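You operate a simulated robot arm through the tools that you are given. There is no shell and no other tool.

You are at the controls of a simulated robot arm. One attempt, no reset.

Task
Top the drip oiler up to about 200 ml from the red bottle.
Fine: the bottle stands on the bench and goes back there, and the filler cover ends shut. Set down upright: red bottle. Where these are worked on the way, their far stop is far enough and under half their travel is too little: filler cover.

It is judged by the outcome, as a careful person would: the job done as asked, and still so three seconds after it is handed in. It fails if anything else is knocked over, pushed out of place, dropped, spilled or broken. A push-on lid holds only when it is set on centred and level and pressed home; a screw cap is set on level and turned clockwise until tight.

Robot
A 6-joint arm with a two-finger parallel gripper, fixed in place. Base frame: the origin is at the foot of the arm, x ahead of it, y to its left, z up; the work surface is at about z = 0.86. Units: m, rad, N and s.
With the tool pointing down near the work surface it reaches from about 0.36 to 0.76 m from the base axis. Its first joint turns from -1.152 to 1.152 rad. Payload 2.45 kg.
Tool frame: the origin (TCP) lies between the finger pads and is the grasp point; the fingertips stand 0.024 m ahead of it; z points along the fingers, y is the line along which they close. The gripper opens to 0.068 m. The fingers are 0.017 m wide and 0.01 m thick; the gripper's body (0.04 by 0.07 m) begins 0.041 m behind the TCP.
Orientation is that of the tool frame in the base frame, as a unit quaternion [w, x, y, z]. With the fingers straight down and closing along the base's y, the tool's x points along the base's -x, its y along +y and its z along -z.

Tools
- The arm moves only by the tool drive_tool. Its argument "rows" is one flat list of numbers, 7 for each row, row after row: the shift along the base's x, y, z in m, then the turn, a rotation vector about the base's x, y, z in rad, then the gripper command, from -1 (shut) to 1 (fully open), values between in proportion. In form: [x, y, z, ax, ay, az, fingers, x, y, z, ax, ay, az, fingers, ...]. A call has 1 to 20 rows; each row shifts and turns the commanded pose from where the row before left it. A row lasts 0.2 s, in which the tool goes at most 0.05 m and 0.15 rad; a call with a longer step from one row to the next is refused whole, and so is a gripper value outside its range. Where a pose cannot be reached the arm comes as near as it can. A force on the tool above 40 N (or 10 N above the force at the start of the call, whichever is more), or a blocked arm, ends the call early, and 0.2 s more pass. The fingers move at their own pace (about 0.108 m/s each) and stop on an object; they squeeze with about 31 N. The grip force told is the motor's: it shows also when the fingers shut on nothing. Time passes only in rows, and 0.2 s behind the last, so rows that do not move let the fingers close. The reply holds the time, the measured pose of the TCP, the force on the tool along the base axes, the opening and the grip force, in the units named above and with some noise, with the torque about the TCP (base axes, N m) and any sound that the robot's microphone picked up, and new pictures: "pictures" is both (left out), scene, wrist or none.
- Cameras (640 x 400 px; columns grow to the right, rows downward): "scene" is fixed at [0.1741, 0.415, 1.4793]; the picture's right is [-0.70, -0.71, 0.00], its down [-0.31, 0.30, -0.90] and it looks along [0.64, -0.63, -0.43] (base axes); focal length 266 px, centre (320, 200). "wrist" rides on the gripper at [0.084, 0.011, -0.075] in the tool frame; the picture's right is [-0.13, 0.99, 0.00], its down [-0.60, -0.08, -0.79] and it looks along [-0.79, -0.10, 0.61] (tool axes); focal length 251 px, centre (320, 200). There is no depth. A picture from a camera that has moved, and an enlarged one, comes with that camera's place and axes in the base frame and with its lens.
- inspect(camera, box): a new picture of the part [left, top, right, bottom] of that camera's present view, enlarged. No time passes.
- sign_off(): hands the job in; it is judged then, once.

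Nothing tells you positions but the pictures and the camera data. Unless the task says otherwise, let go and move clear before handing in.

The tools are called after "Request:" as name(argument=value, ...) on one line, values as JSON. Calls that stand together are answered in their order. drive_tool: Moves the arm, as the interface text tells. Its arguments: {"type":"object","properties":{"rows":{"type":"array","items":{"type":"number"}},"pictures":{"type":"string","enum":["both","scene","wrist","none"]}},"required":["rows"]} The other tools are called the same way: inspect (camera, box) takes an enlarged picture of a part of a camera's view; sign_off () hands the job in.

At the start:

```text
clock: 0.0
ee_pos: [0.4875, 0.0959, 1.4019]
ee_rot: [0.001, -0.001, 1.0, 0.001]
contact_force: [0.2, -0.5, -0.5]
moment: [0.0, -0.01, -0.01]
width: 0.0681
gripper_force: 0.1
```

scene: 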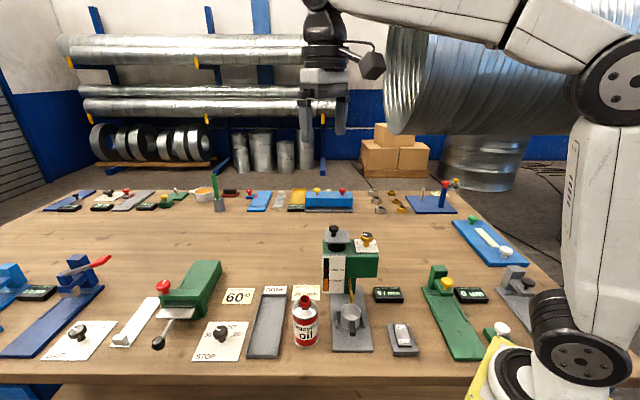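
wrist: 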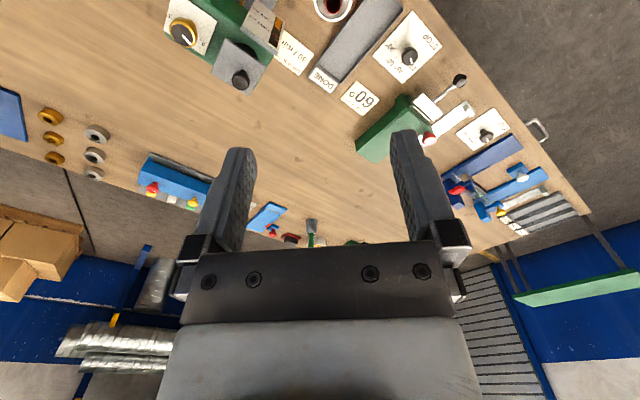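

I see a bench with many items; the red oil bottle is near the front, beside a green drip oiler device with a knob-topped cover. I'll look closer before moving.

Request:
inspect(camera="scene", box=[240, 210, 420, 370])

Request:
inspect(camera="scene", box=[310, 215, 390, 295])

Request:
inspect(camera="wrist", box=[150, 0, 450, 120])

```text
2.50 times, centred on (330, 290) of scene
camera zoom: at [0.1741, 0.415, 1.4793], right [-0.7, -0.71, 0.0], down [-0.31, 0.3, -0.9], along [0.64, -0.63, -0.43], focal length 664 px, centre (295, -25)
```

zoom: 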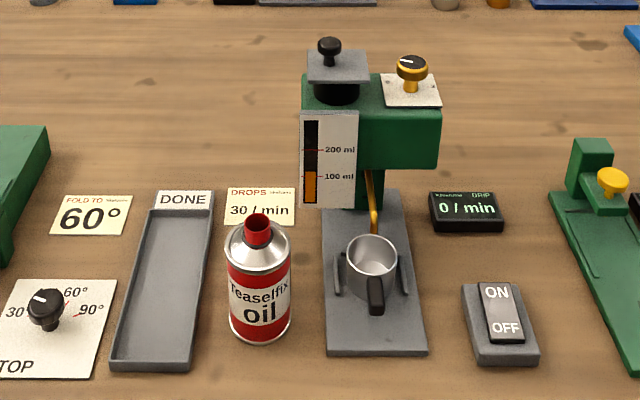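

```text
5.00 times, centred on (350, 255) of scene
camera zoom: at [0.1741, 0.415, 1.4793], right [-0.7, -0.71, 0.0], down [-0.31, 0.3, -0.9], along [0.64, -0.63, -0.43], focal length 1328 px, centre (170, -75)
```

zoom: 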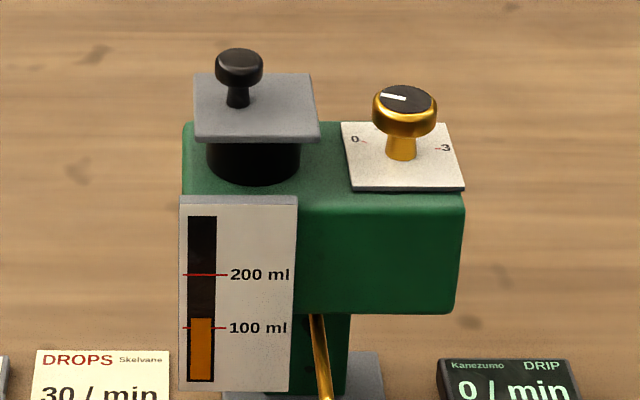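

```text
2.13 times, centred on (300, 60) of wrist
camera zoom: at [0.4037, 0.1073, 1.4779], right [0.13, 0.99, 0.0], down [0.6, -0.08, 0.79], along [0.79, -0.1, -0.61], focal length 536 px, centre (363, 499)
```

zoom: 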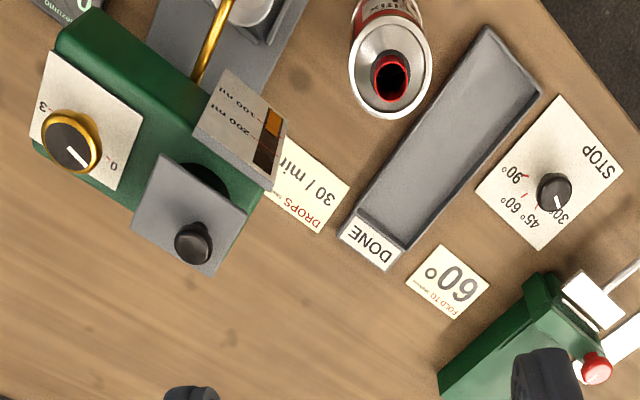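

The drip oiler sits at roughly (0.57, -0.03), its cover plate with a black knob at about z = 1.09, and the bottle stands at about (0.526, 0.115). I'll bring the wrist camera nearer the cover to see how it opens.

Request:
drive_tool(rows=[-0.012, -0.018, -0.035, 0, 0, 0, 1, -0.012, -0.018, -0.035, 0, 0, 0, 1, -0.012, -0.018, -0.035, 0, 0, 0, 1, -0.012, -0.018, -0.035, 0, 0, 0, 1, -0.012, -0.018, -0.035, 0, 0, 0, 1, -0.012, -0.018, -0.035, 0, 0, 0, 1])

```text
clock: 1.4
ee_pos: [0.4176, -0.0102, 1.1914]
ee_rot: [0.002, -0.002, 1.0, 0.001]
contact_force: [0.4, 0.3, -1.1]
moment: [0.02, 0.0, 0.0]
width: 0.068
gripper_force: 0.1
camera wrist: at [0.3317, 0.0001, 1.2666], right [0.13, 0.99, 0.0], down [0.6, -0.08, 0.8], along [0.79, -0.1, -0.61], focal length 251 px, centre (320, 200)
```

scene: 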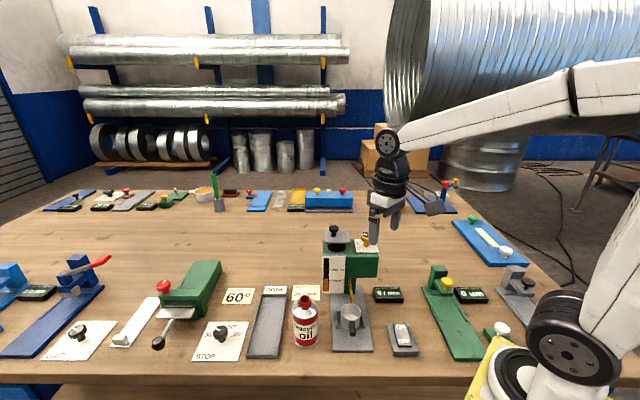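
wrist: 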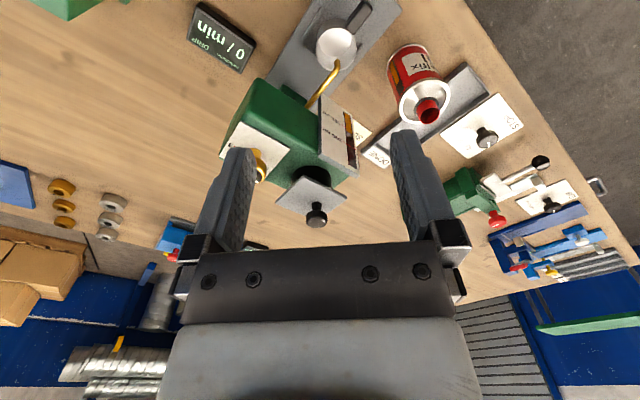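

Request:
inspect(camera="wrist", box=[210, 70, 400, 240])

Request:
inspect(camera="scene", box=[310, 215, 390, 275])

Request:
inspect(camera="wrist", box=[340, 20, 480, 160])

```text
2.35 times, centred on (305, 155) of wrist
camera zoom: at [0.3317, 0.0001, 1.2666], right [0.13, 0.99, 0.0], down [0.6, -0.08, 0.8], along [0.79, -0.1, -0.61], focal length 592 px, centre (355, 306)
```

zoom: 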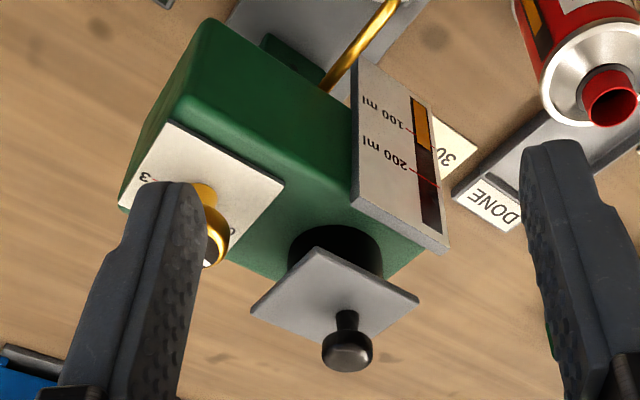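

```text
6.67 times, centred on (350, 245) of scene
camera zoom: at [0.1741, 0.415, 1.4793], right [-0.7, -0.71, 0.0], down [-0.31, 0.3, -0.9], along [0.64, -0.63, -0.43], focal length 1771 px, centre (120, -100)
```

zoom: 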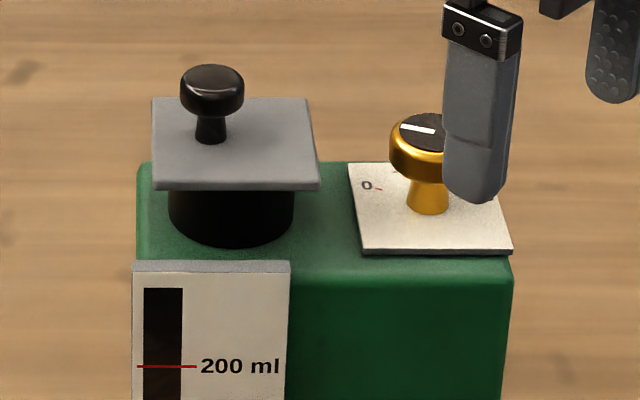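

```text
2.86 times, centred on (410, 90) of wrist
camera zoom: at [0.3317, 0.0001, 1.2666], right [0.13, 0.99, 0.0], down [0.6, -0.08, 0.8], along [0.79, -0.1, -0.61], focal length 718 px, centre (63, 514)
```

zoom: 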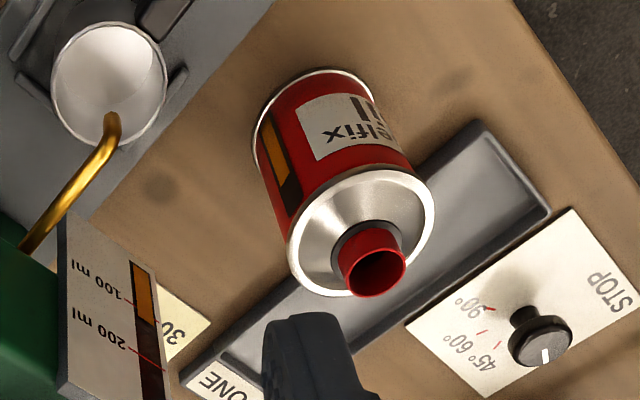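

The bottle is open with a red spout and a level strip; the cover plate sits on a black neck with its knob offset to the scene's left. I'll hover above the knob at about (0.576, -0.034) to line up for a grip.

Request:
drive_tool(rows=[0.04, -0.006, 0, 0, 0, 0, 1, 0.04, -0.006, 0, 0, 0, 0, 1, 0.04, -0.006, 0, 0, 0, 0, 1, 0.038, -0.006, 0, 0, 0, 0, 1, 0, 0, -0.025, 0, 0, 0, 1])

```text
clock: 2.6
ee_pos: [0.5753, -0.0365, 1.1674]
ee_rot: [0.002, -0.001, 1.0, 0.001]
contact_force: [0.1, 0.2, 0.1]
moment: [0.0, 0.01, 0.0]
width: 0.0678
gripper_force: 0.1
camera wrist: at [0.4901, -0.0266, 1.2424], right [0.13, 0.99, 0.0], down [0.6, -0.08, 0.79], along [0.79, -0.1, -0.61], focal length 251 px, centre (320, 200)
```

scene: 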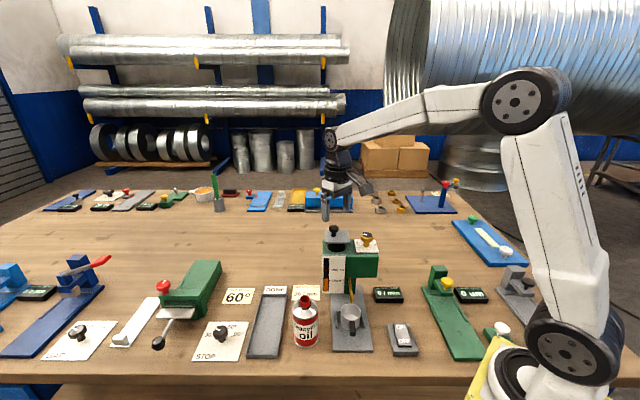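
wrist: 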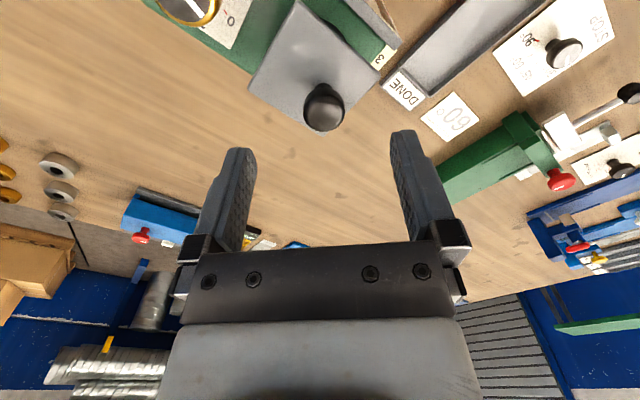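

Request:
inspect(camera="wrist", box=[220, 0, 420, 150])

Request:
inspect(camera="scene", box=[300, 170, 390, 270])

```text
2.67 times, centred on (320, 75) of wrist
camera zoom: at [0.4901, -0.0266, 1.2424], right [0.13, 0.99, 0.0], down [0.6, -0.08, 0.79], along [0.79, -0.1, -0.61], focal length 670 px, centre (320, 533)
```

zoom: 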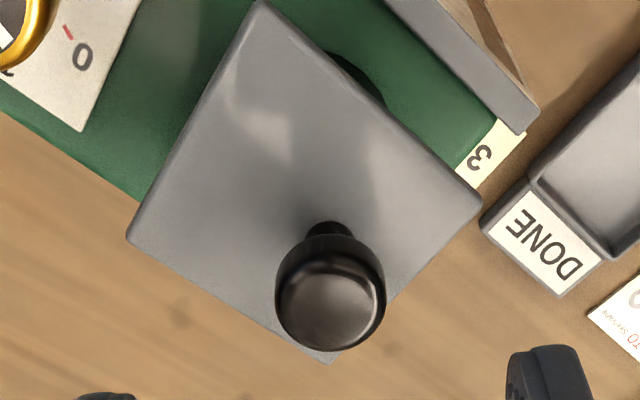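

```text
4.00 times, centred on (345, 220) of scene
camera zoom: at [0.1741, 0.415, 1.4793], right [-0.7, -0.71, 0.0], down [-0.31, 0.3, -0.9], along [0.64, -0.63, -0.43], focal length 1063 px, centre (220, 120)
```

zoom: 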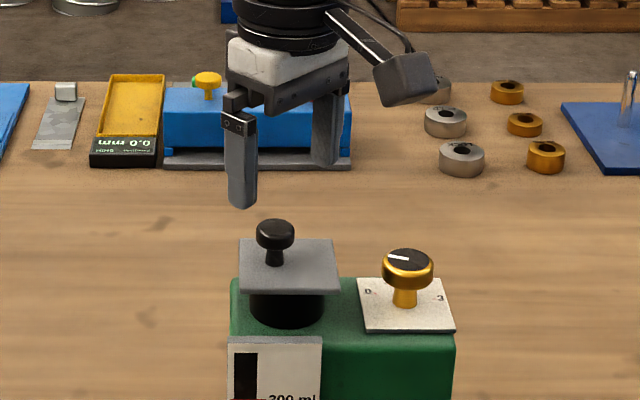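

The knob head is at about (0.580, -0.035, 1.102), matching in both cameras. I'll go down over it and grip.

Request:
drive_tool(rows=[0.0045, 0.0015, -0.027, 0, 0, 0, 1, 0, 0, -0.027, 0, 0, 0, 1, 0, 0, 0, 0, 0, 0, -1, 0, 0, 0, 0, 0, -1, 0, 0, 0, 0, 0, -1])

```text
refused: rows must hold 7 numbers for each row
```

The call was refused for short rows; same plan again: descend over the knob and close.

Request:
drive_tool(rows=[0.0045, 0.0015, -0.027, 0, 0, 0, 1, 0, 0, -0.027, 0, 0, 0, 1, 0, 0, 0, 0, 0, 0, -1, 0, 0, 0, 0, 0, 0, -1, 0, 0, 0, 0, 0, 0, -1])

```text
clock: 3.8
ee_pos: [0.5789, -0.0347, 1.1141]
ee_rot: [0.002, 0.0, 1.0, 0.0]
contact_force: [1.4, -1.4, -2.0]
moment: [-0.01, -0.42, -0.03]
width: 0.0246
gripper_force: 40.5
camera wrist: at [0.4946, -0.0241, 1.1889], right [0.13, 0.99, 0.0], down [0.6, -0.08, 0.79], along [0.79, -0.1, -0.61], focal length 251 px, centre (320, 200)
```

scene: 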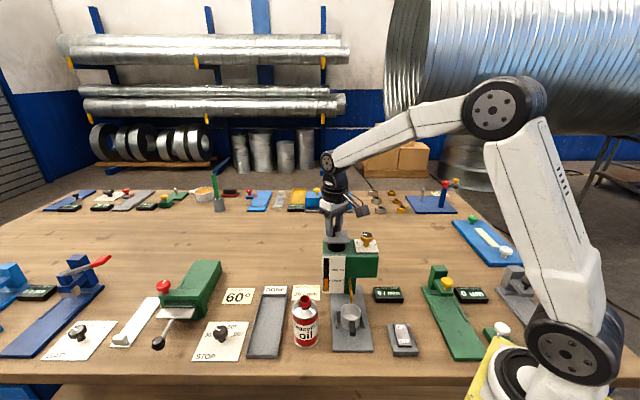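
wrist: 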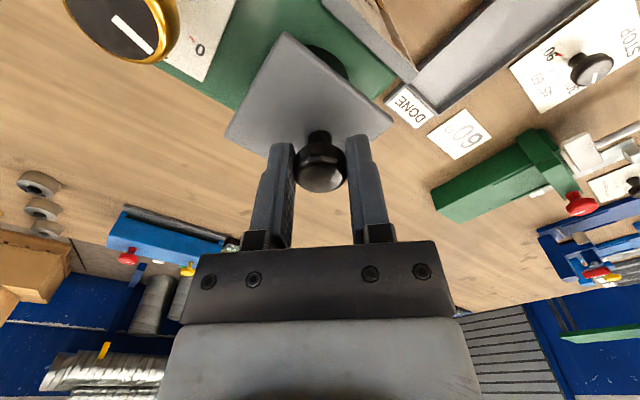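

I have the knob (24.6 mm). Now small probes to learn how the cover moves, starting with a 4 mm slide toward the scene's left.

Request:
drive_tool(rows=[0.0014, 0.0014, 0, 0, 0, 0, -1, 0.0014, 0.0014, 0, 0, 0, 0, -1], pictures="wrist")

```text
clock: 4.4
ee_pos: [0.5816, -0.0313, 1.1147]
ee_rot: [0.0, 0.0, 1.0, 0.002]
contact_force: [2.8, -2.5, -1.9]
moment: [0.01, -0.06, -0.03]
width: 0.0246
gripper_force: 40.4
camera wrist: at [0.4974, -0.0212, 1.189], right [0.13, 0.99, 0.0], down [0.6, -0.08, 0.79], along [0.79, -0.1, -0.61], focal length 251 px, centre (320, 200)
```

wrist: 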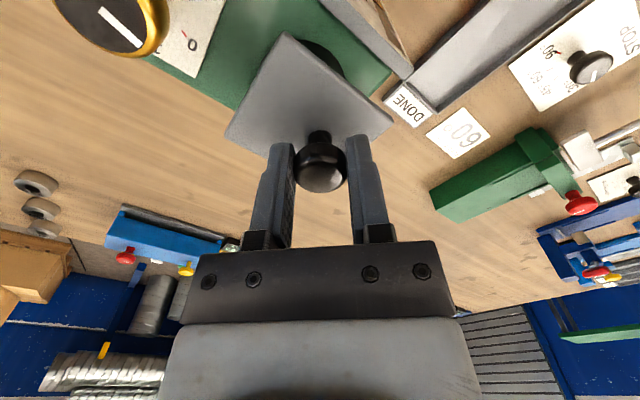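

The plate moved with the gripper at almost no resistance, so it looks like a slide (or swivel). I'll continue the same way in small steps and watch force.

Request:
drive_tool(rows=[0.0035, 0.0036, 0, 0, 0, 0, -1, 0.0035, 0.0036, 0, 0, 0, 0, -1, 0.0035, 0.0036, 0, 0, 0, 0, -1])

```text
clock: 5.2
ee_pos: [0.593, -0.0197, 1.1131]
ee_rot: [0.002, -0.001, 1.0, -0.001]
contact_force: [6.5, -9.0, -2.5]
moment: [-0.11, 0.75, -0.02]
width: 0.0247
gripper_force: 40.6
camera wrist: at [0.5081, -0.0104, 1.1889], right [0.13, 0.99, 0.0], down [0.6, -0.08, 0.8], along [0.79, -0.1, -0.61], focal length 251 px, centre (320, 200)
```

scene: 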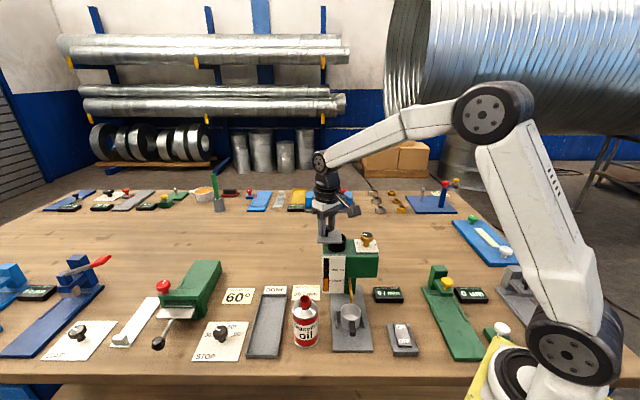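
wrist: 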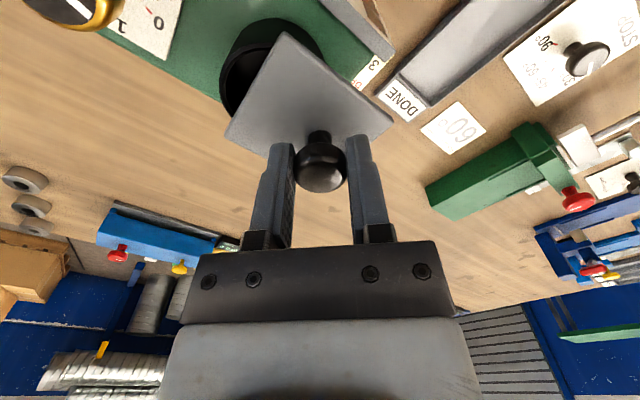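

The cover slides left and the filler hole is showing. A side force of about 11 N says my line is slightly off, so I'll trim the direction and keep going.

Request:
drive_tool(rows=[0.0043, 0.0028, 0, 0, 0, 0, -1, 0.0039, 0.0034, 0, 0, 0, 0, -1], pictures="wrist")

```text
clock: 5.8
ee_pos: [0.6006, -0.0132, 1.1147]
ee_rot: [0.002, -0.001, 1.0, 0.0]
contact_force: [3.0, -3.9, -0.7]
moment: [-0.02, -0.35, 0.01]
width: 0.0246
gripper_force: 40.4
camera wrist: at [0.5156, -0.003, 1.1889], right [0.13, 0.99, 0.0], down [0.6, -0.08, 0.79], along [0.79, -0.1, -0.61], focal length 251 px, centre (320, 200)
```

wrist: 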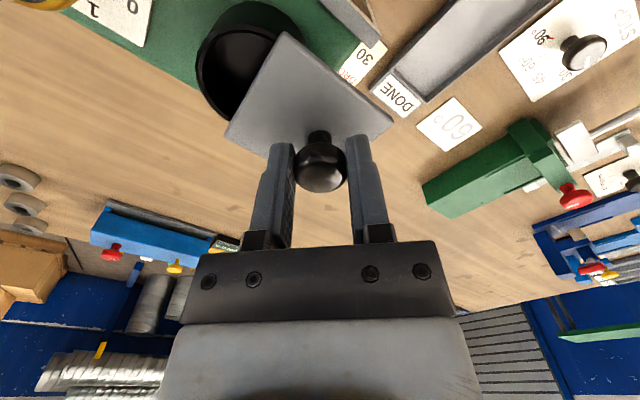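

Side force dropped; about 30 mm open so far. Continuing along the same line until it stops.

Request:
drive_tool(rows=[0.0038, 0.0034, 0, 0, 0, 0, -1, 0.0037, 0.0034, 0, 0, 0, 0, -1, 0.0037, 0.0034, 0, 0, 0, 0, -1], pictures="wrist")

```text
clock: 6.6
ee_pos: [0.61, -0.0029, 1.1149]
ee_rot: [0.001, -0.002, 1.0, 0.001]
contact_force: [-5.1, 4.5, 3.2]
moment: [0.12, -0.58, 0.02]
width: 0.0249
gripper_force: 40.1
camera wrist: at [0.5264, 0.0075, 1.1891], right [0.13, 0.99, 0.0], down [0.6, -0.08, 0.79], along [0.79, -0.1, -0.61], focal length 251 px, centre (320, 200)
```

wrist: 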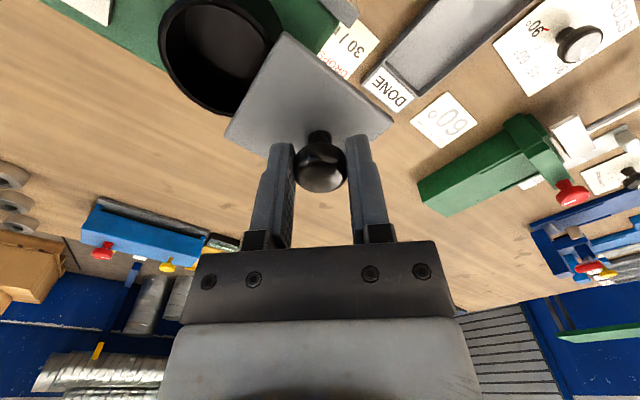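

Nearly the whole hole is uncovered at about 45 mm of travel. I'll straighten the direction and go on toward the far stop.

Request:
drive_tool(rows=[0.0033, 0.0038, 0, 0, 0, 0, -1, 0.0035, 0.0036, 0, 0, 0, 0, -1, 0.0035, 0.0036, 0, 0, 0, 0, -1], pictures="both")

```text
clock: 7.4
ee_pos: [0.6207, 0.0085, 1.114]
ee_rot: [0.001, -0.001, 1.0, 0.0]
contact_force: [-2.1, 2.2, 4.7]
moment: [0.02, 0.82, 0.0]
width: 0.0245
gripper_force: 40.4
camera wrist: at [0.5369, 0.0182, 1.189], right [0.13, 0.99, 0.0], down [0.6, -0.08, 0.79], along [0.79, -0.1, -0.61], focal length 251 px, centre (320, 200)
```

scene: 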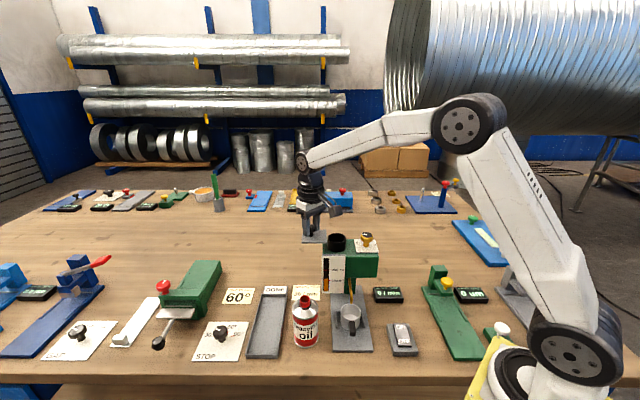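
wrist: 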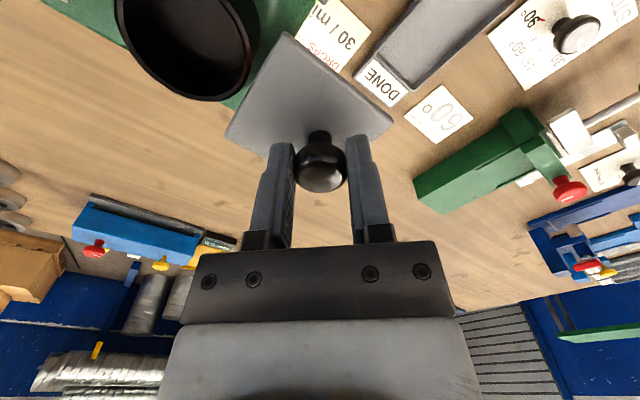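

The hole is fully open at about 60 mm. I'll ease a little further to find the far stop.

Request:
drive_tool(rows=[0.0035, 0.0036, 0, 0, 0, 0, -1, 0.0035, 0.0036, 0, 0, 0, 0, -1, 0.0035, 0.0036, 0, 0, 0, 0, -1], pictures="wrist")

```text
clock: 8.2
ee_pos: [0.627, 0.0105, 1.1133]
ee_rot: [-0.006, 0.002, 1.0, -0.003]
contact_force: [-8.9, -7.2, 5.1]
moment: [-0.16, 0.5, 0.01]
width: 0.0246
gripper_force: 40.6
stopped in row 3: the force on the tool passed its limit at 42 N (the readings are from after the stop); the commanded pose is now the measured one
camera wrist: at [0.5448, 0.0228, 1.1892], right [0.13, 0.99, -0.01], down [0.61, -0.07, 0.79], along [0.78, -0.11, -0.62], focal length 251 px, centre (320, 200)
```

wrist: 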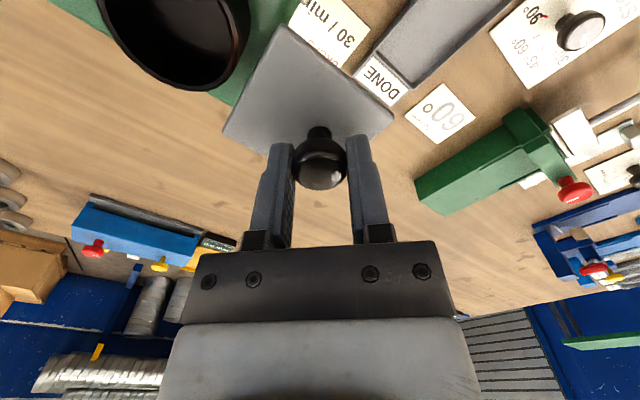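

The far stop is reached with the knob at (0.627, 0.011). I'll release and lift off, then look at the filler opening.

Request:
drive_tool(rows=[0, 0, 0, 0, 0, 0, 1, 0, 0, 0, 0, 0, 0, 1, 0, 0, 0, 0, 0, 0, 1, 0, 0, 0.03, 0, 0, 0, 1, 0, 0, 0.04, 0, 0, 0, 1, -0.03, -0.02, 0.03, 0, 0, 0, 1])

Request:
inspect(camera="scene", box=[290, 215, 390, 295])

Request:
inspect(camera="wrist", box=[150, 0, 430, 175])

```text
clock: 9.6
ee_pos: [0.599, -0.0072, 1.2135]
ee_rot: [-0.005, 0.001, 1.0, -0.003]
contact_force: [-0.7, -0.3, 0.1]
moment: [0.0, -0.01, 0.06]
width: 0.068
gripper_force: 0.0
camera wrist: at [0.5155, 0.0039, 1.2905], right [0.13, 0.99, -0.01], down [0.61, -0.08, 0.79], along [0.78, -0.11, -0.62], focal length 251 px, centre (320, 200)
```

scene: 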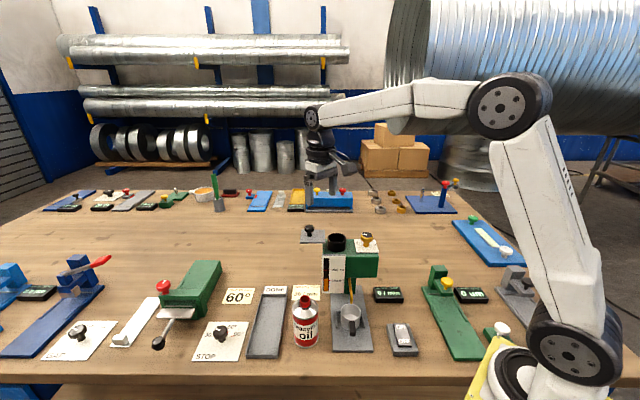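
wrist: 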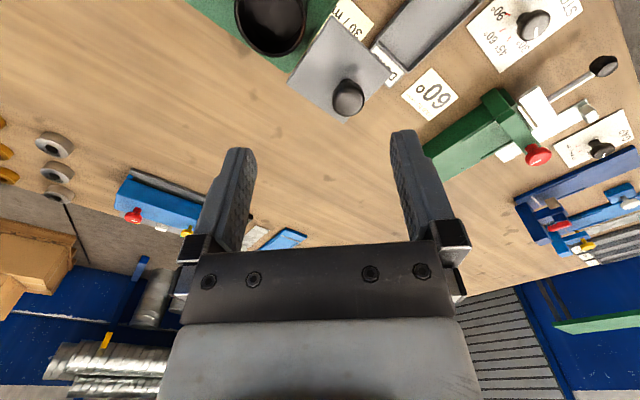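

```text
5.00 times, centred on (340, 255) of scene
camera zoom: at [0.174, 0.415, 1.4793], right [-0.7, -0.71, 0.0], down [-0.31, 0.3, -0.9], along [0.64, -0.63, -0.43], focal length 1328 px, centre (220, -75)
```

zoom: 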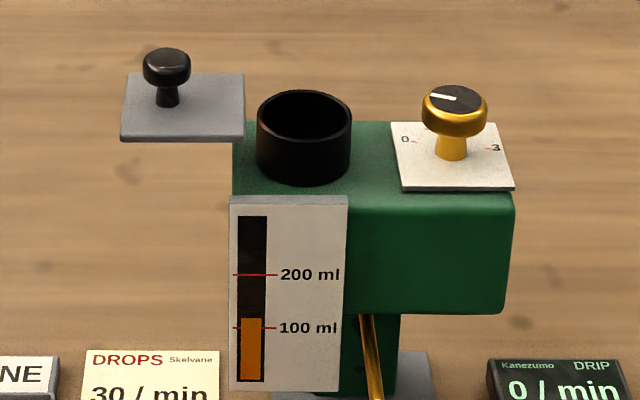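

```text
2.29 times, centred on (290, 88) of wrist
camera zoom: at [0.5155, 0.0039, 1.2905], right [0.13, 0.99, -0.01], down [0.61, -0.08, 0.79], along [0.78, -0.11, -0.62], focal length 575 px, centre (389, 457)
```

zoom: 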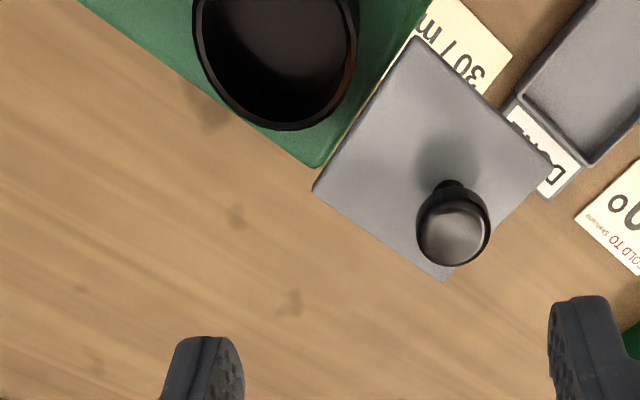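

The cover is at its far stop and the filler neck (about 0.568, -0.034, rim z ≈ 1.077) is fully open. Next I'll swing over toward the bottle while pitching the tool to about 30° below horizontal with a slight yaw, for a side grasp.

Request:
drive_tool(rows=[-0.0183, 0.0167, 0, 0, 0, -0.131, 1, -0.0183, 0.0167, 0, 0, 0, -0.131, 1, -0.0183, 0.0167, 0, -0.0387, -0.1445, 0, 1, -0.0183, 0.0167, -0.0138, -0.0387, -0.1445, 0, 1, -0.0183, 0.0167, -0.0138, -0.0387, -0.1445, 0, 1, -0.0183, 0.0167, -0.0138, -0.0387, -0.1445, 0, 1, -0.0183, 0.0167, -0.0138, -0.0387, -0.1445, 0, 1, -0.0183, 0.0167, -0.0138, -0.0387, -0.1445, 0, 1, -0.0183, 0.0167, -0.0138, -0.0387, -0.1445, 0, 1])

```text
clock: 11.6
ee_pos: [0.4345, 0.1453, 1.1284]
ee_rot: [0.492, 0.115, 0.86, -0.067]
contact_force: [-1.3, -0.2, -0.7]
moment: [0.0, -0.02, -0.01]
width: 0.0682
gripper_force: 0.1
camera wrist: at [0.3339, 0.1841, 1.0941], right [0.32, 0.94, 0.11], down [-0.38, 0.03, 0.92], along [0.86, -0.34, 0.37], focal length 251 px, centre (320, 200)
```

scene: 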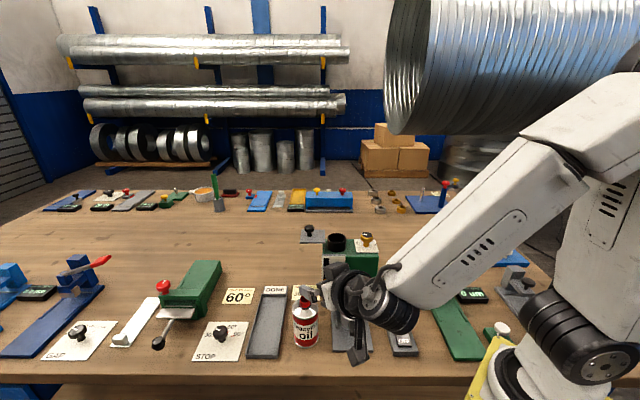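
wrist: 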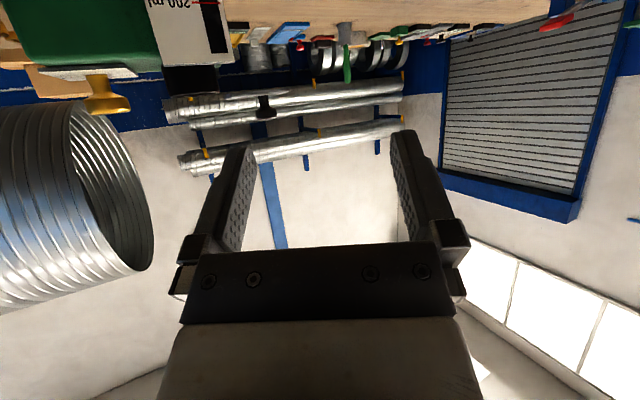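

The tool is now pitched as planned, pointing toward the bottle from the robot's side. I'll zoom on the bottle in the scene view to fix its position precisely.

Request:
inspect(camera="scene", box=[270, 275, 370, 365])

Request:
inspect(camera="scene", box=[285, 285, 330, 350])

```text
4.44 times, centred on (320, 320) of scene
camera zoom: at [0.1741, 0.415, 1.4793], right [-0.7, -0.71, 0.0], down [-0.31, 0.3, -0.9], along [0.64, -0.63, -0.43], focal length 1181 px, centre (320, -333)
```

zoom: 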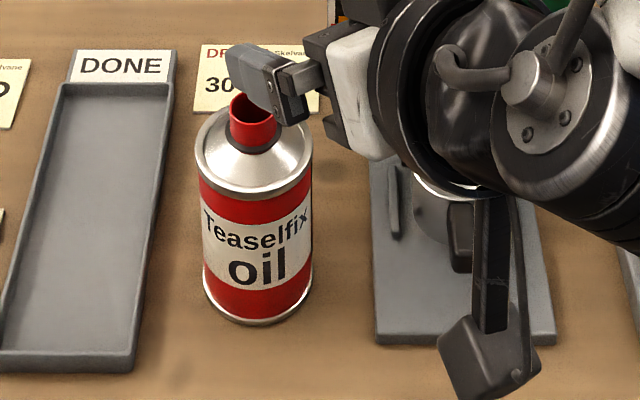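

```text
6.15 times, centred on (308, 318) of scene
camera zoom: at [0.1741, 0.415, 1.4793], right [-0.7, -0.71, 0.0], down [-0.31, 0.3, -0.9], along [0.64, -0.63, -0.43], focal length 1635 px, centre (397, -523)
```

zoom: 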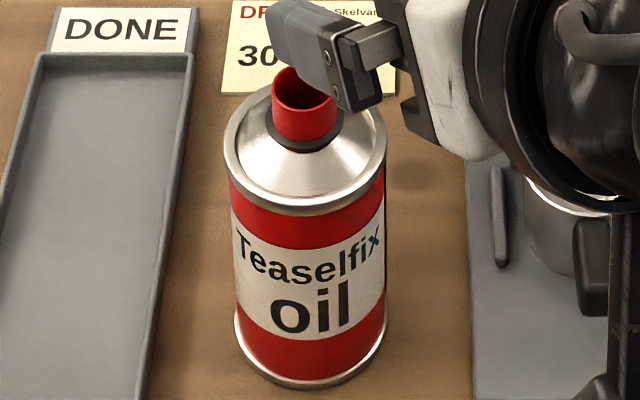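

The bottle axis comes out at about (0.529, 0.118), its shoulder rim at z ≈ 0.96, body about 62 mm wide. I'll lower to a pre-grasp about 8 cm back along the tool axis and check alignment with the wrist camera.

Request:
drive_tool(rows=[0.0059, -0.0021, -0.0352, 0, 0, 0, 1, 0.0059, -0.0021, -0.0352, 0, 0, 0, 1, 0.0058, -0.0021, -0.0352, 0, 0, 0, 1, 0.0058, -0.0022, -0.0352, 0, 0, 0, 1])

Request:
inspect(camera="wrist", box=[180, 40, 480, 240])

Request:
inspect(camera="scene", box=[270, 275, 370, 365])

```text
clock: 12.6
ee_pos: [0.4584, 0.1358, 0.9895]
ee_rot: [0.493, 0.116, 0.86, -0.066]
contact_force: [-1.0, -0.1, -0.2]
moment: [0.03, -0.02, 0.05]
width: 0.0681
gripper_force: 0.1
camera wrist: at [0.3566, 0.175, 0.9552], right [0.33, 0.94, 0.11], down [-0.38, 0.02, 0.92], along [0.86, -0.34, 0.37], focal length 251 px, centre (320, 200)
```

scene: 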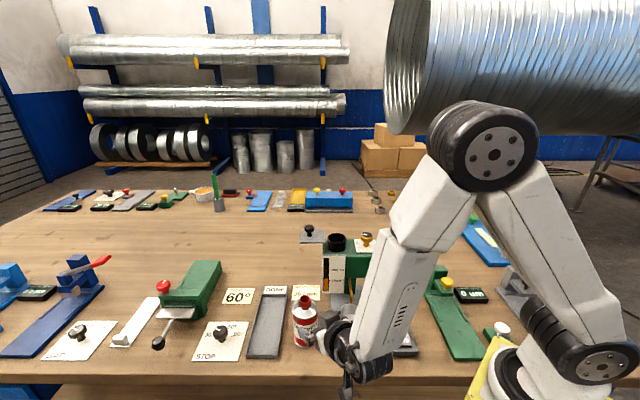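
wrist: 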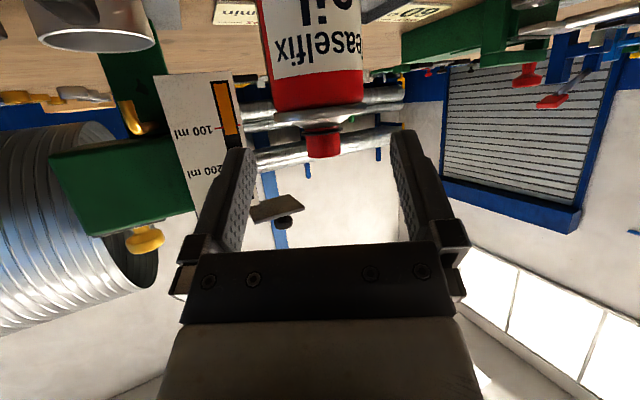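

```text
2.00 times, centred on (330, 140) of wrist
camera zoom: at [0.3566, 0.175, 0.9552], right [0.33, 0.94, 0.11], down [-0.38, 0.02, 0.92], along [0.86, -0.34, 0.37], focal length 503 px, centre (300, 320)
```

zoom: 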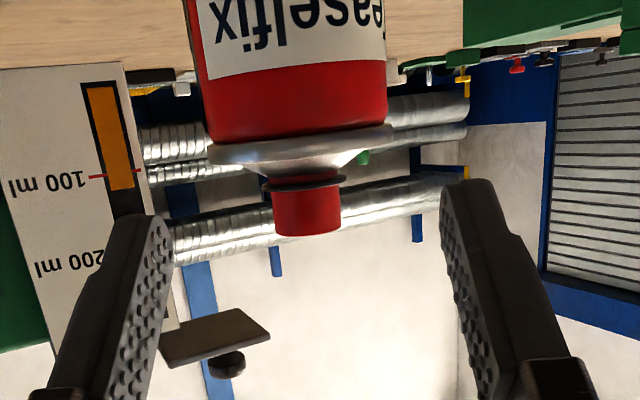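

```text
4.44 times, centred on (320, 320) of scene
camera zoom: at [0.1741, 0.415, 1.4793], right [-0.7, -0.71, 0.0], down [-0.31, 0.3, -0.9], along [0.64, -0.63, -0.43], focal length 1181 px, centre (320, -333)
```

zoom: 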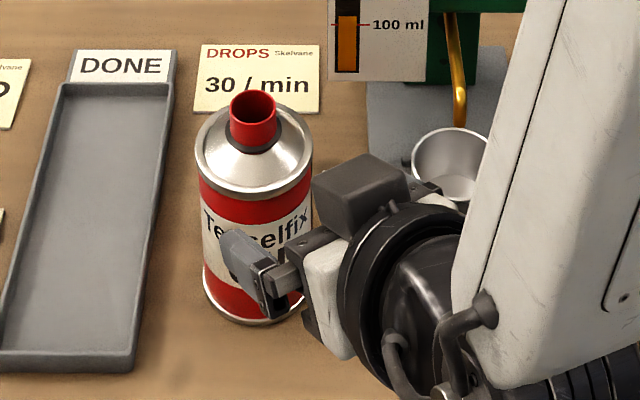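

In the wrist view the bottle axis lies about 1.5 mm off the tool's centre plane, and its mouth is at z ≈ 0.994. I'll shift slightly and advance 8 cm along the tool axis so the fingers straddle the body.

Request:
drive_tool(rows=[0.0129, -0.005, -0.0081, 0, 0, 0, 1, 0.0133, -0.0037, -0.0081, 0, 0, 0, 1, 0.0133, -0.0036, -0.0081, 0, 0, 0, 1, 0.0133, -0.0036, -0.0081, 0, 0, 0, 1, 0.0133, -0.0036, -0.0081, 0, 0, 0, 1])

Request:
inspect(camera="wrist", box=[180, 40, 480, 240])

Request:
inspect(camera="scene", box=[270, 275, 370, 365])

```text
clock: 13.8
ee_pos: [0.5254, 0.1158, 0.9483]
ee_rot: [0.49, 0.116, 0.861, -0.07]
contact_force: [0.5, 0.7, 0.5]
moment: [-0.02, 0.0, 0.02]
width: 0.0682
gripper_force: 0.0
camera wrist: at [0.4243, 0.1546, 0.9148], right [0.33, 0.94, 0.11], down [-0.38, 0.03, 0.92], along [0.86, -0.34, 0.37], focal length 251 px, centre (320, 200)
```

scene: 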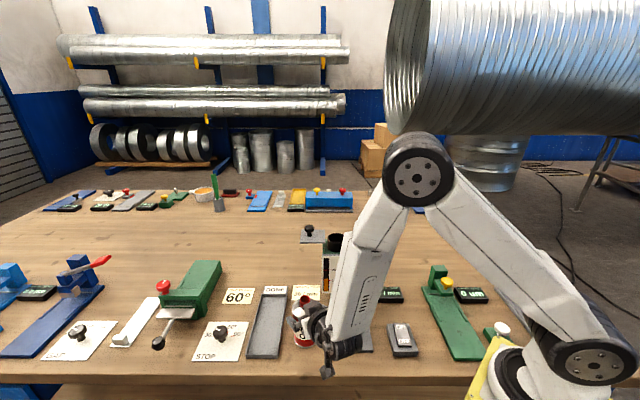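
wrist: 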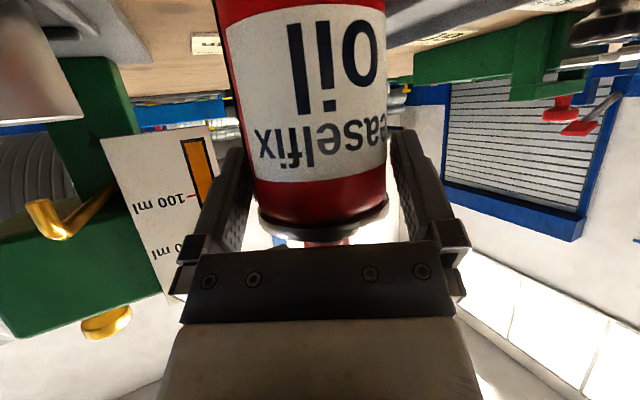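

```text
2.00 times, centred on (330, 140) of wrist
camera zoom: at [0.4243, 0.1546, 0.9148], right [0.33, 0.94, 0.11], down [-0.38, 0.03, 0.92], along [0.86, -0.34, 0.37], focal length 503 px, centre (300, 320)
```

zoom: 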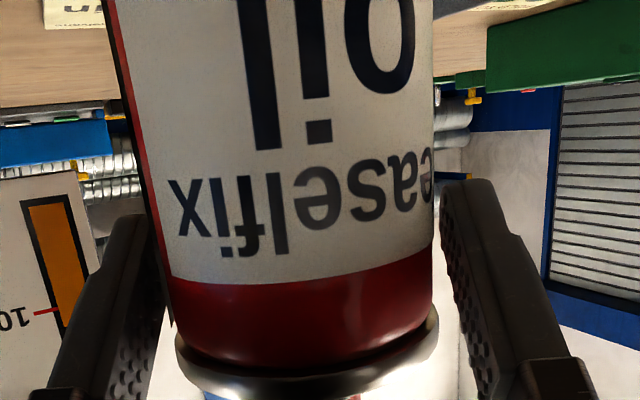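

```text
4.44 times, centred on (320, 320) of scene
camera zoom: at [0.1741, 0.415, 1.4793], right [-0.7, -0.71, 0.0], down [-0.31, 0.3, -0.9], along [0.64, -0.63, -0.43], focal length 1181 px, centre (320, -333)
```

zoom: 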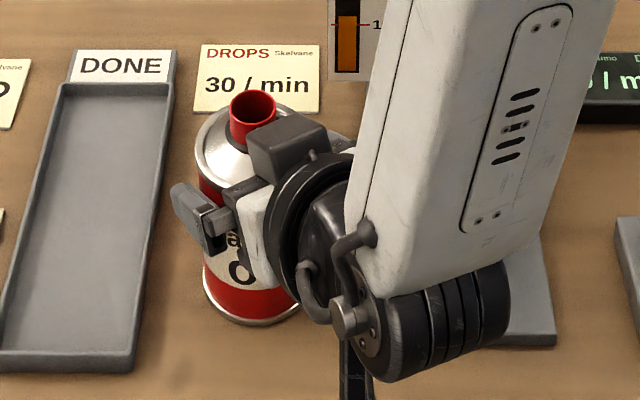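

The bottle sits centred between the fingers with no contact force. Closing now.

Request:
drive_tool(rows=[0, 0, 0, 0, 0, 0, -1, 0, 0, 0, 0, 0, 0, -1, 0, 0, 0, 0, 0, 0, -1])

```text
clock: 14.6
ee_pos: [0.5254, 0.1155, 0.9492]
ee_rot: [0.491, 0.115, 0.861, -0.069]
contact_force: [1.1, -0.8, 1.0]
moment: [0.0, -0.1, -0.03]
width: 0.0609
gripper_force: 31.1
camera wrist: at [0.4242, 0.1547, 0.9149], right [0.33, 0.94, 0.11], down [-0.38, 0.03, 0.92], along [0.86, -0.34, 0.37], focal length 251 px, centre (320, 200)
```

scene: 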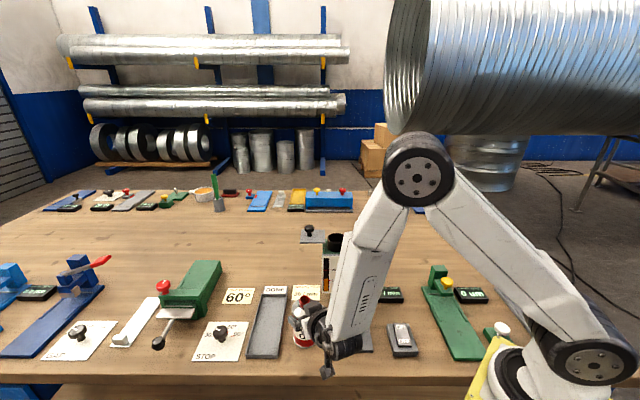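
wrist: 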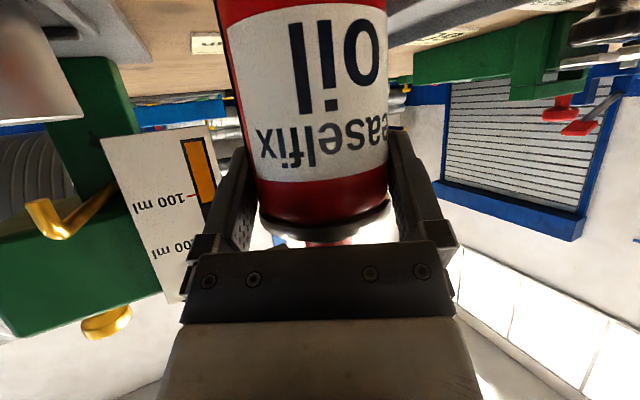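

The bottle is gripped at 60.9 mm. I'll lift it slowly a few centimetres first and check that it hangs steady.

Request:
drive_tool(rows=[0, 0, 0.008, 0, 0, 0, -1, 0, 0, 0.015, 0, 0, 0, -1, 0, 0, 0.015, 0, 0, 0, -1])

```text
clock: 15.4
ee_pos: [0.5253, 0.1149, 0.99]
ee_rot: [0.495, 0.117, 0.859, -0.066]
contact_force: [1.6, -1.6, 9.6]
moment: [-0.09, -0.54, -0.06]
width: 0.0244
gripper_force: 30.9
camera wrist: at [0.4247, 0.1544, 0.9541], right [0.33, 0.94, 0.11], down [-0.39, 0.02, 0.92], along [0.86, -0.35, 0.37], focal length 251 px, centre (320, 200)
```

scene: 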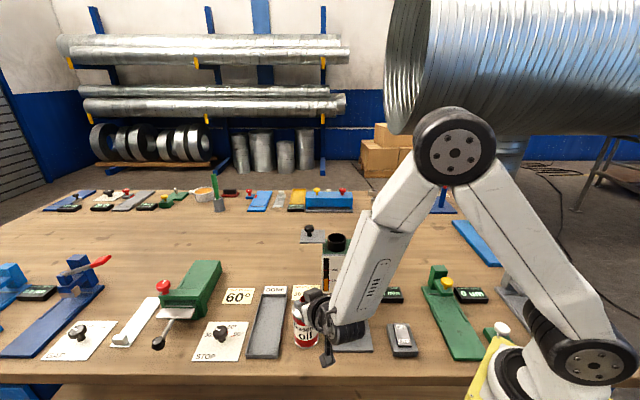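
wrist: 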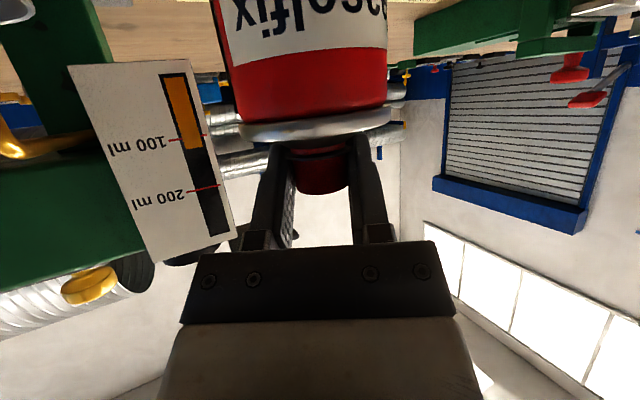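

The fingers slid up off the body; they now hold the red spout (24 mm), and the bottle seems to be still standing. I'll look closely before doing anything more.

Request:
inspect(camera="scene", box=[270, 275, 370, 365])

Request:
inspect(camera="wrist", box=[180, 0, 440, 220])

```text
4.44 times, centred on (320, 320) of scene
camera zoom: at [0.1739, 0.415, 1.4793], right [-0.7, -0.71, 0.0], down [-0.31, 0.3, -0.9], along [0.64, -0.63, -0.43], focal length 1181 px, centre (320, -333)
```

zoom: 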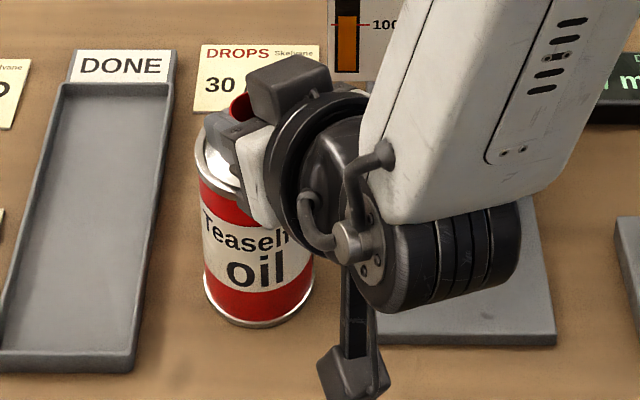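

```text
1.82 times, centred on (310, 110) of wrist
camera zoom: at [0.4247, 0.1544, 0.9541], right [0.33, 0.94, 0.11], down [-0.39, 0.02, 0.92], along [0.86, -0.35, 0.37], focal length 457 px, centre (338, 364)
```

zoom: 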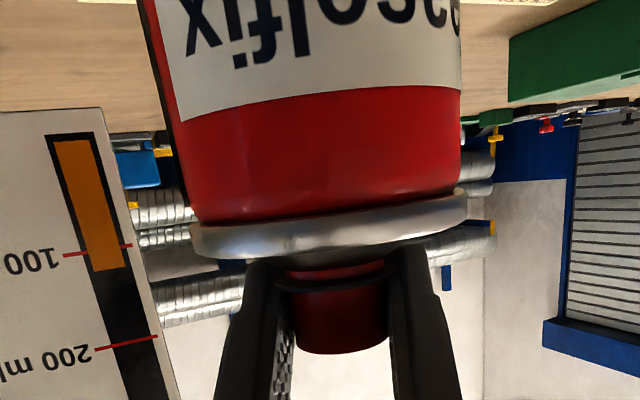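

The bottle still stands upright where it was; the fingers now hold its spout. I'll test with a tiny 4 mm lift to see whether this hold carries the weight.

Request:
drive_tool(rows=[0, 0, 0.002, 0, 0, 0, -1, 0, 0, 0.002, 0, 0, 0, -1])

Request:
inspect(camera="wrist", box=[180, 0, 440, 220])

Request:
inspect(camera="scene", box=[270, 275, 370, 365])

```text
clock: 16.0
ee_pos: [0.5228, 0.1149, 0.9887]
ee_rot: [0.489, 0.116, 0.862, -0.067]
contact_force: [0.3, -0.9, -0.1]
moment: [0.04, -0.02, -0.01]
width: 0.0248
gripper_force: 30.7
camera wrist: at [0.4215, 0.1537, 0.9557], right [0.33, 0.94, 0.11], down [-0.38, 0.02, 0.93], along [0.87, -0.34, 0.36], focal length 251 px, centre (320, 200)
```

scene: 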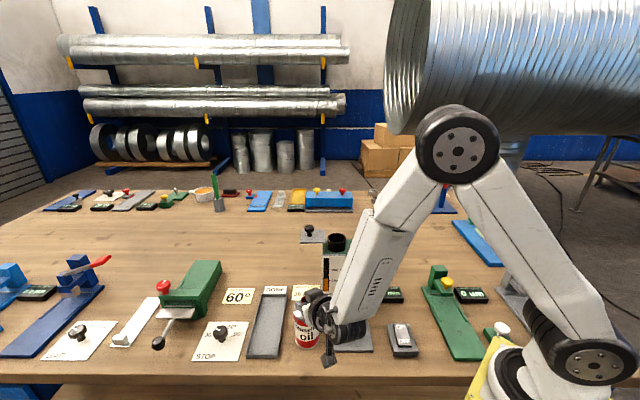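
wrist: 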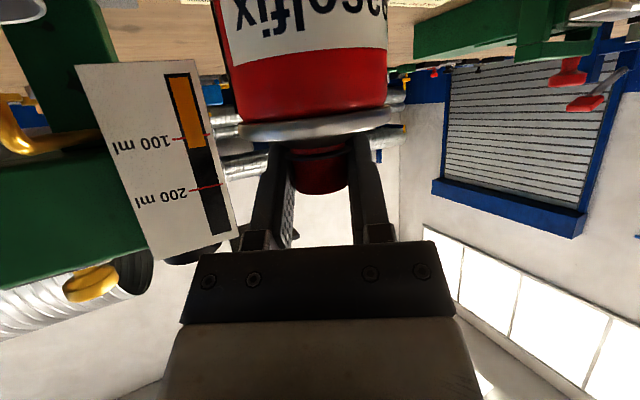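

```text
1.82 times, centred on (310, 110) of wrist
camera zoom: at [0.4215, 0.1537, 0.9557], right [0.33, 0.94, 0.11], down [-0.38, 0.02, 0.93], along [0.87, -0.34, 0.36], focal length 457 px, centre (338, 364)
```

zoom: 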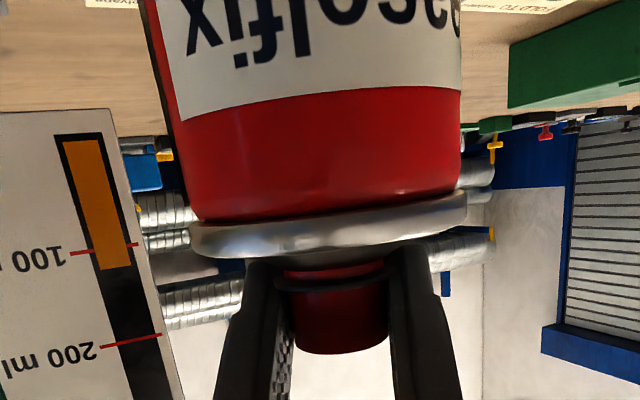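

```text
4.44 times, centred on (320, 320) of scene
camera zoom: at [0.1741, 0.4151, 1.4793], right [-0.7, -0.71, 0.0], down [-0.31, 0.3, -0.9], along [0.64, -0.63, -0.43], focal length 1181 px, centre (320, -333)
```

zoom: 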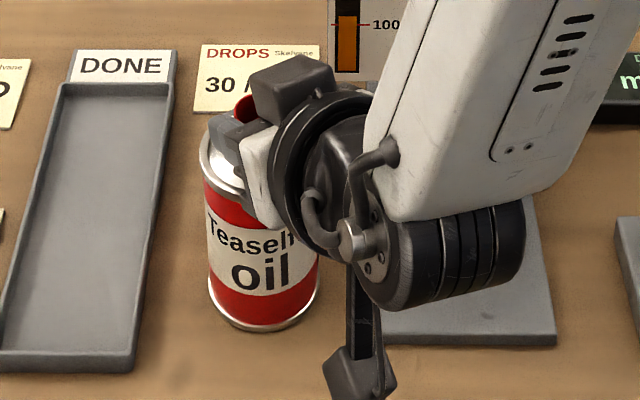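

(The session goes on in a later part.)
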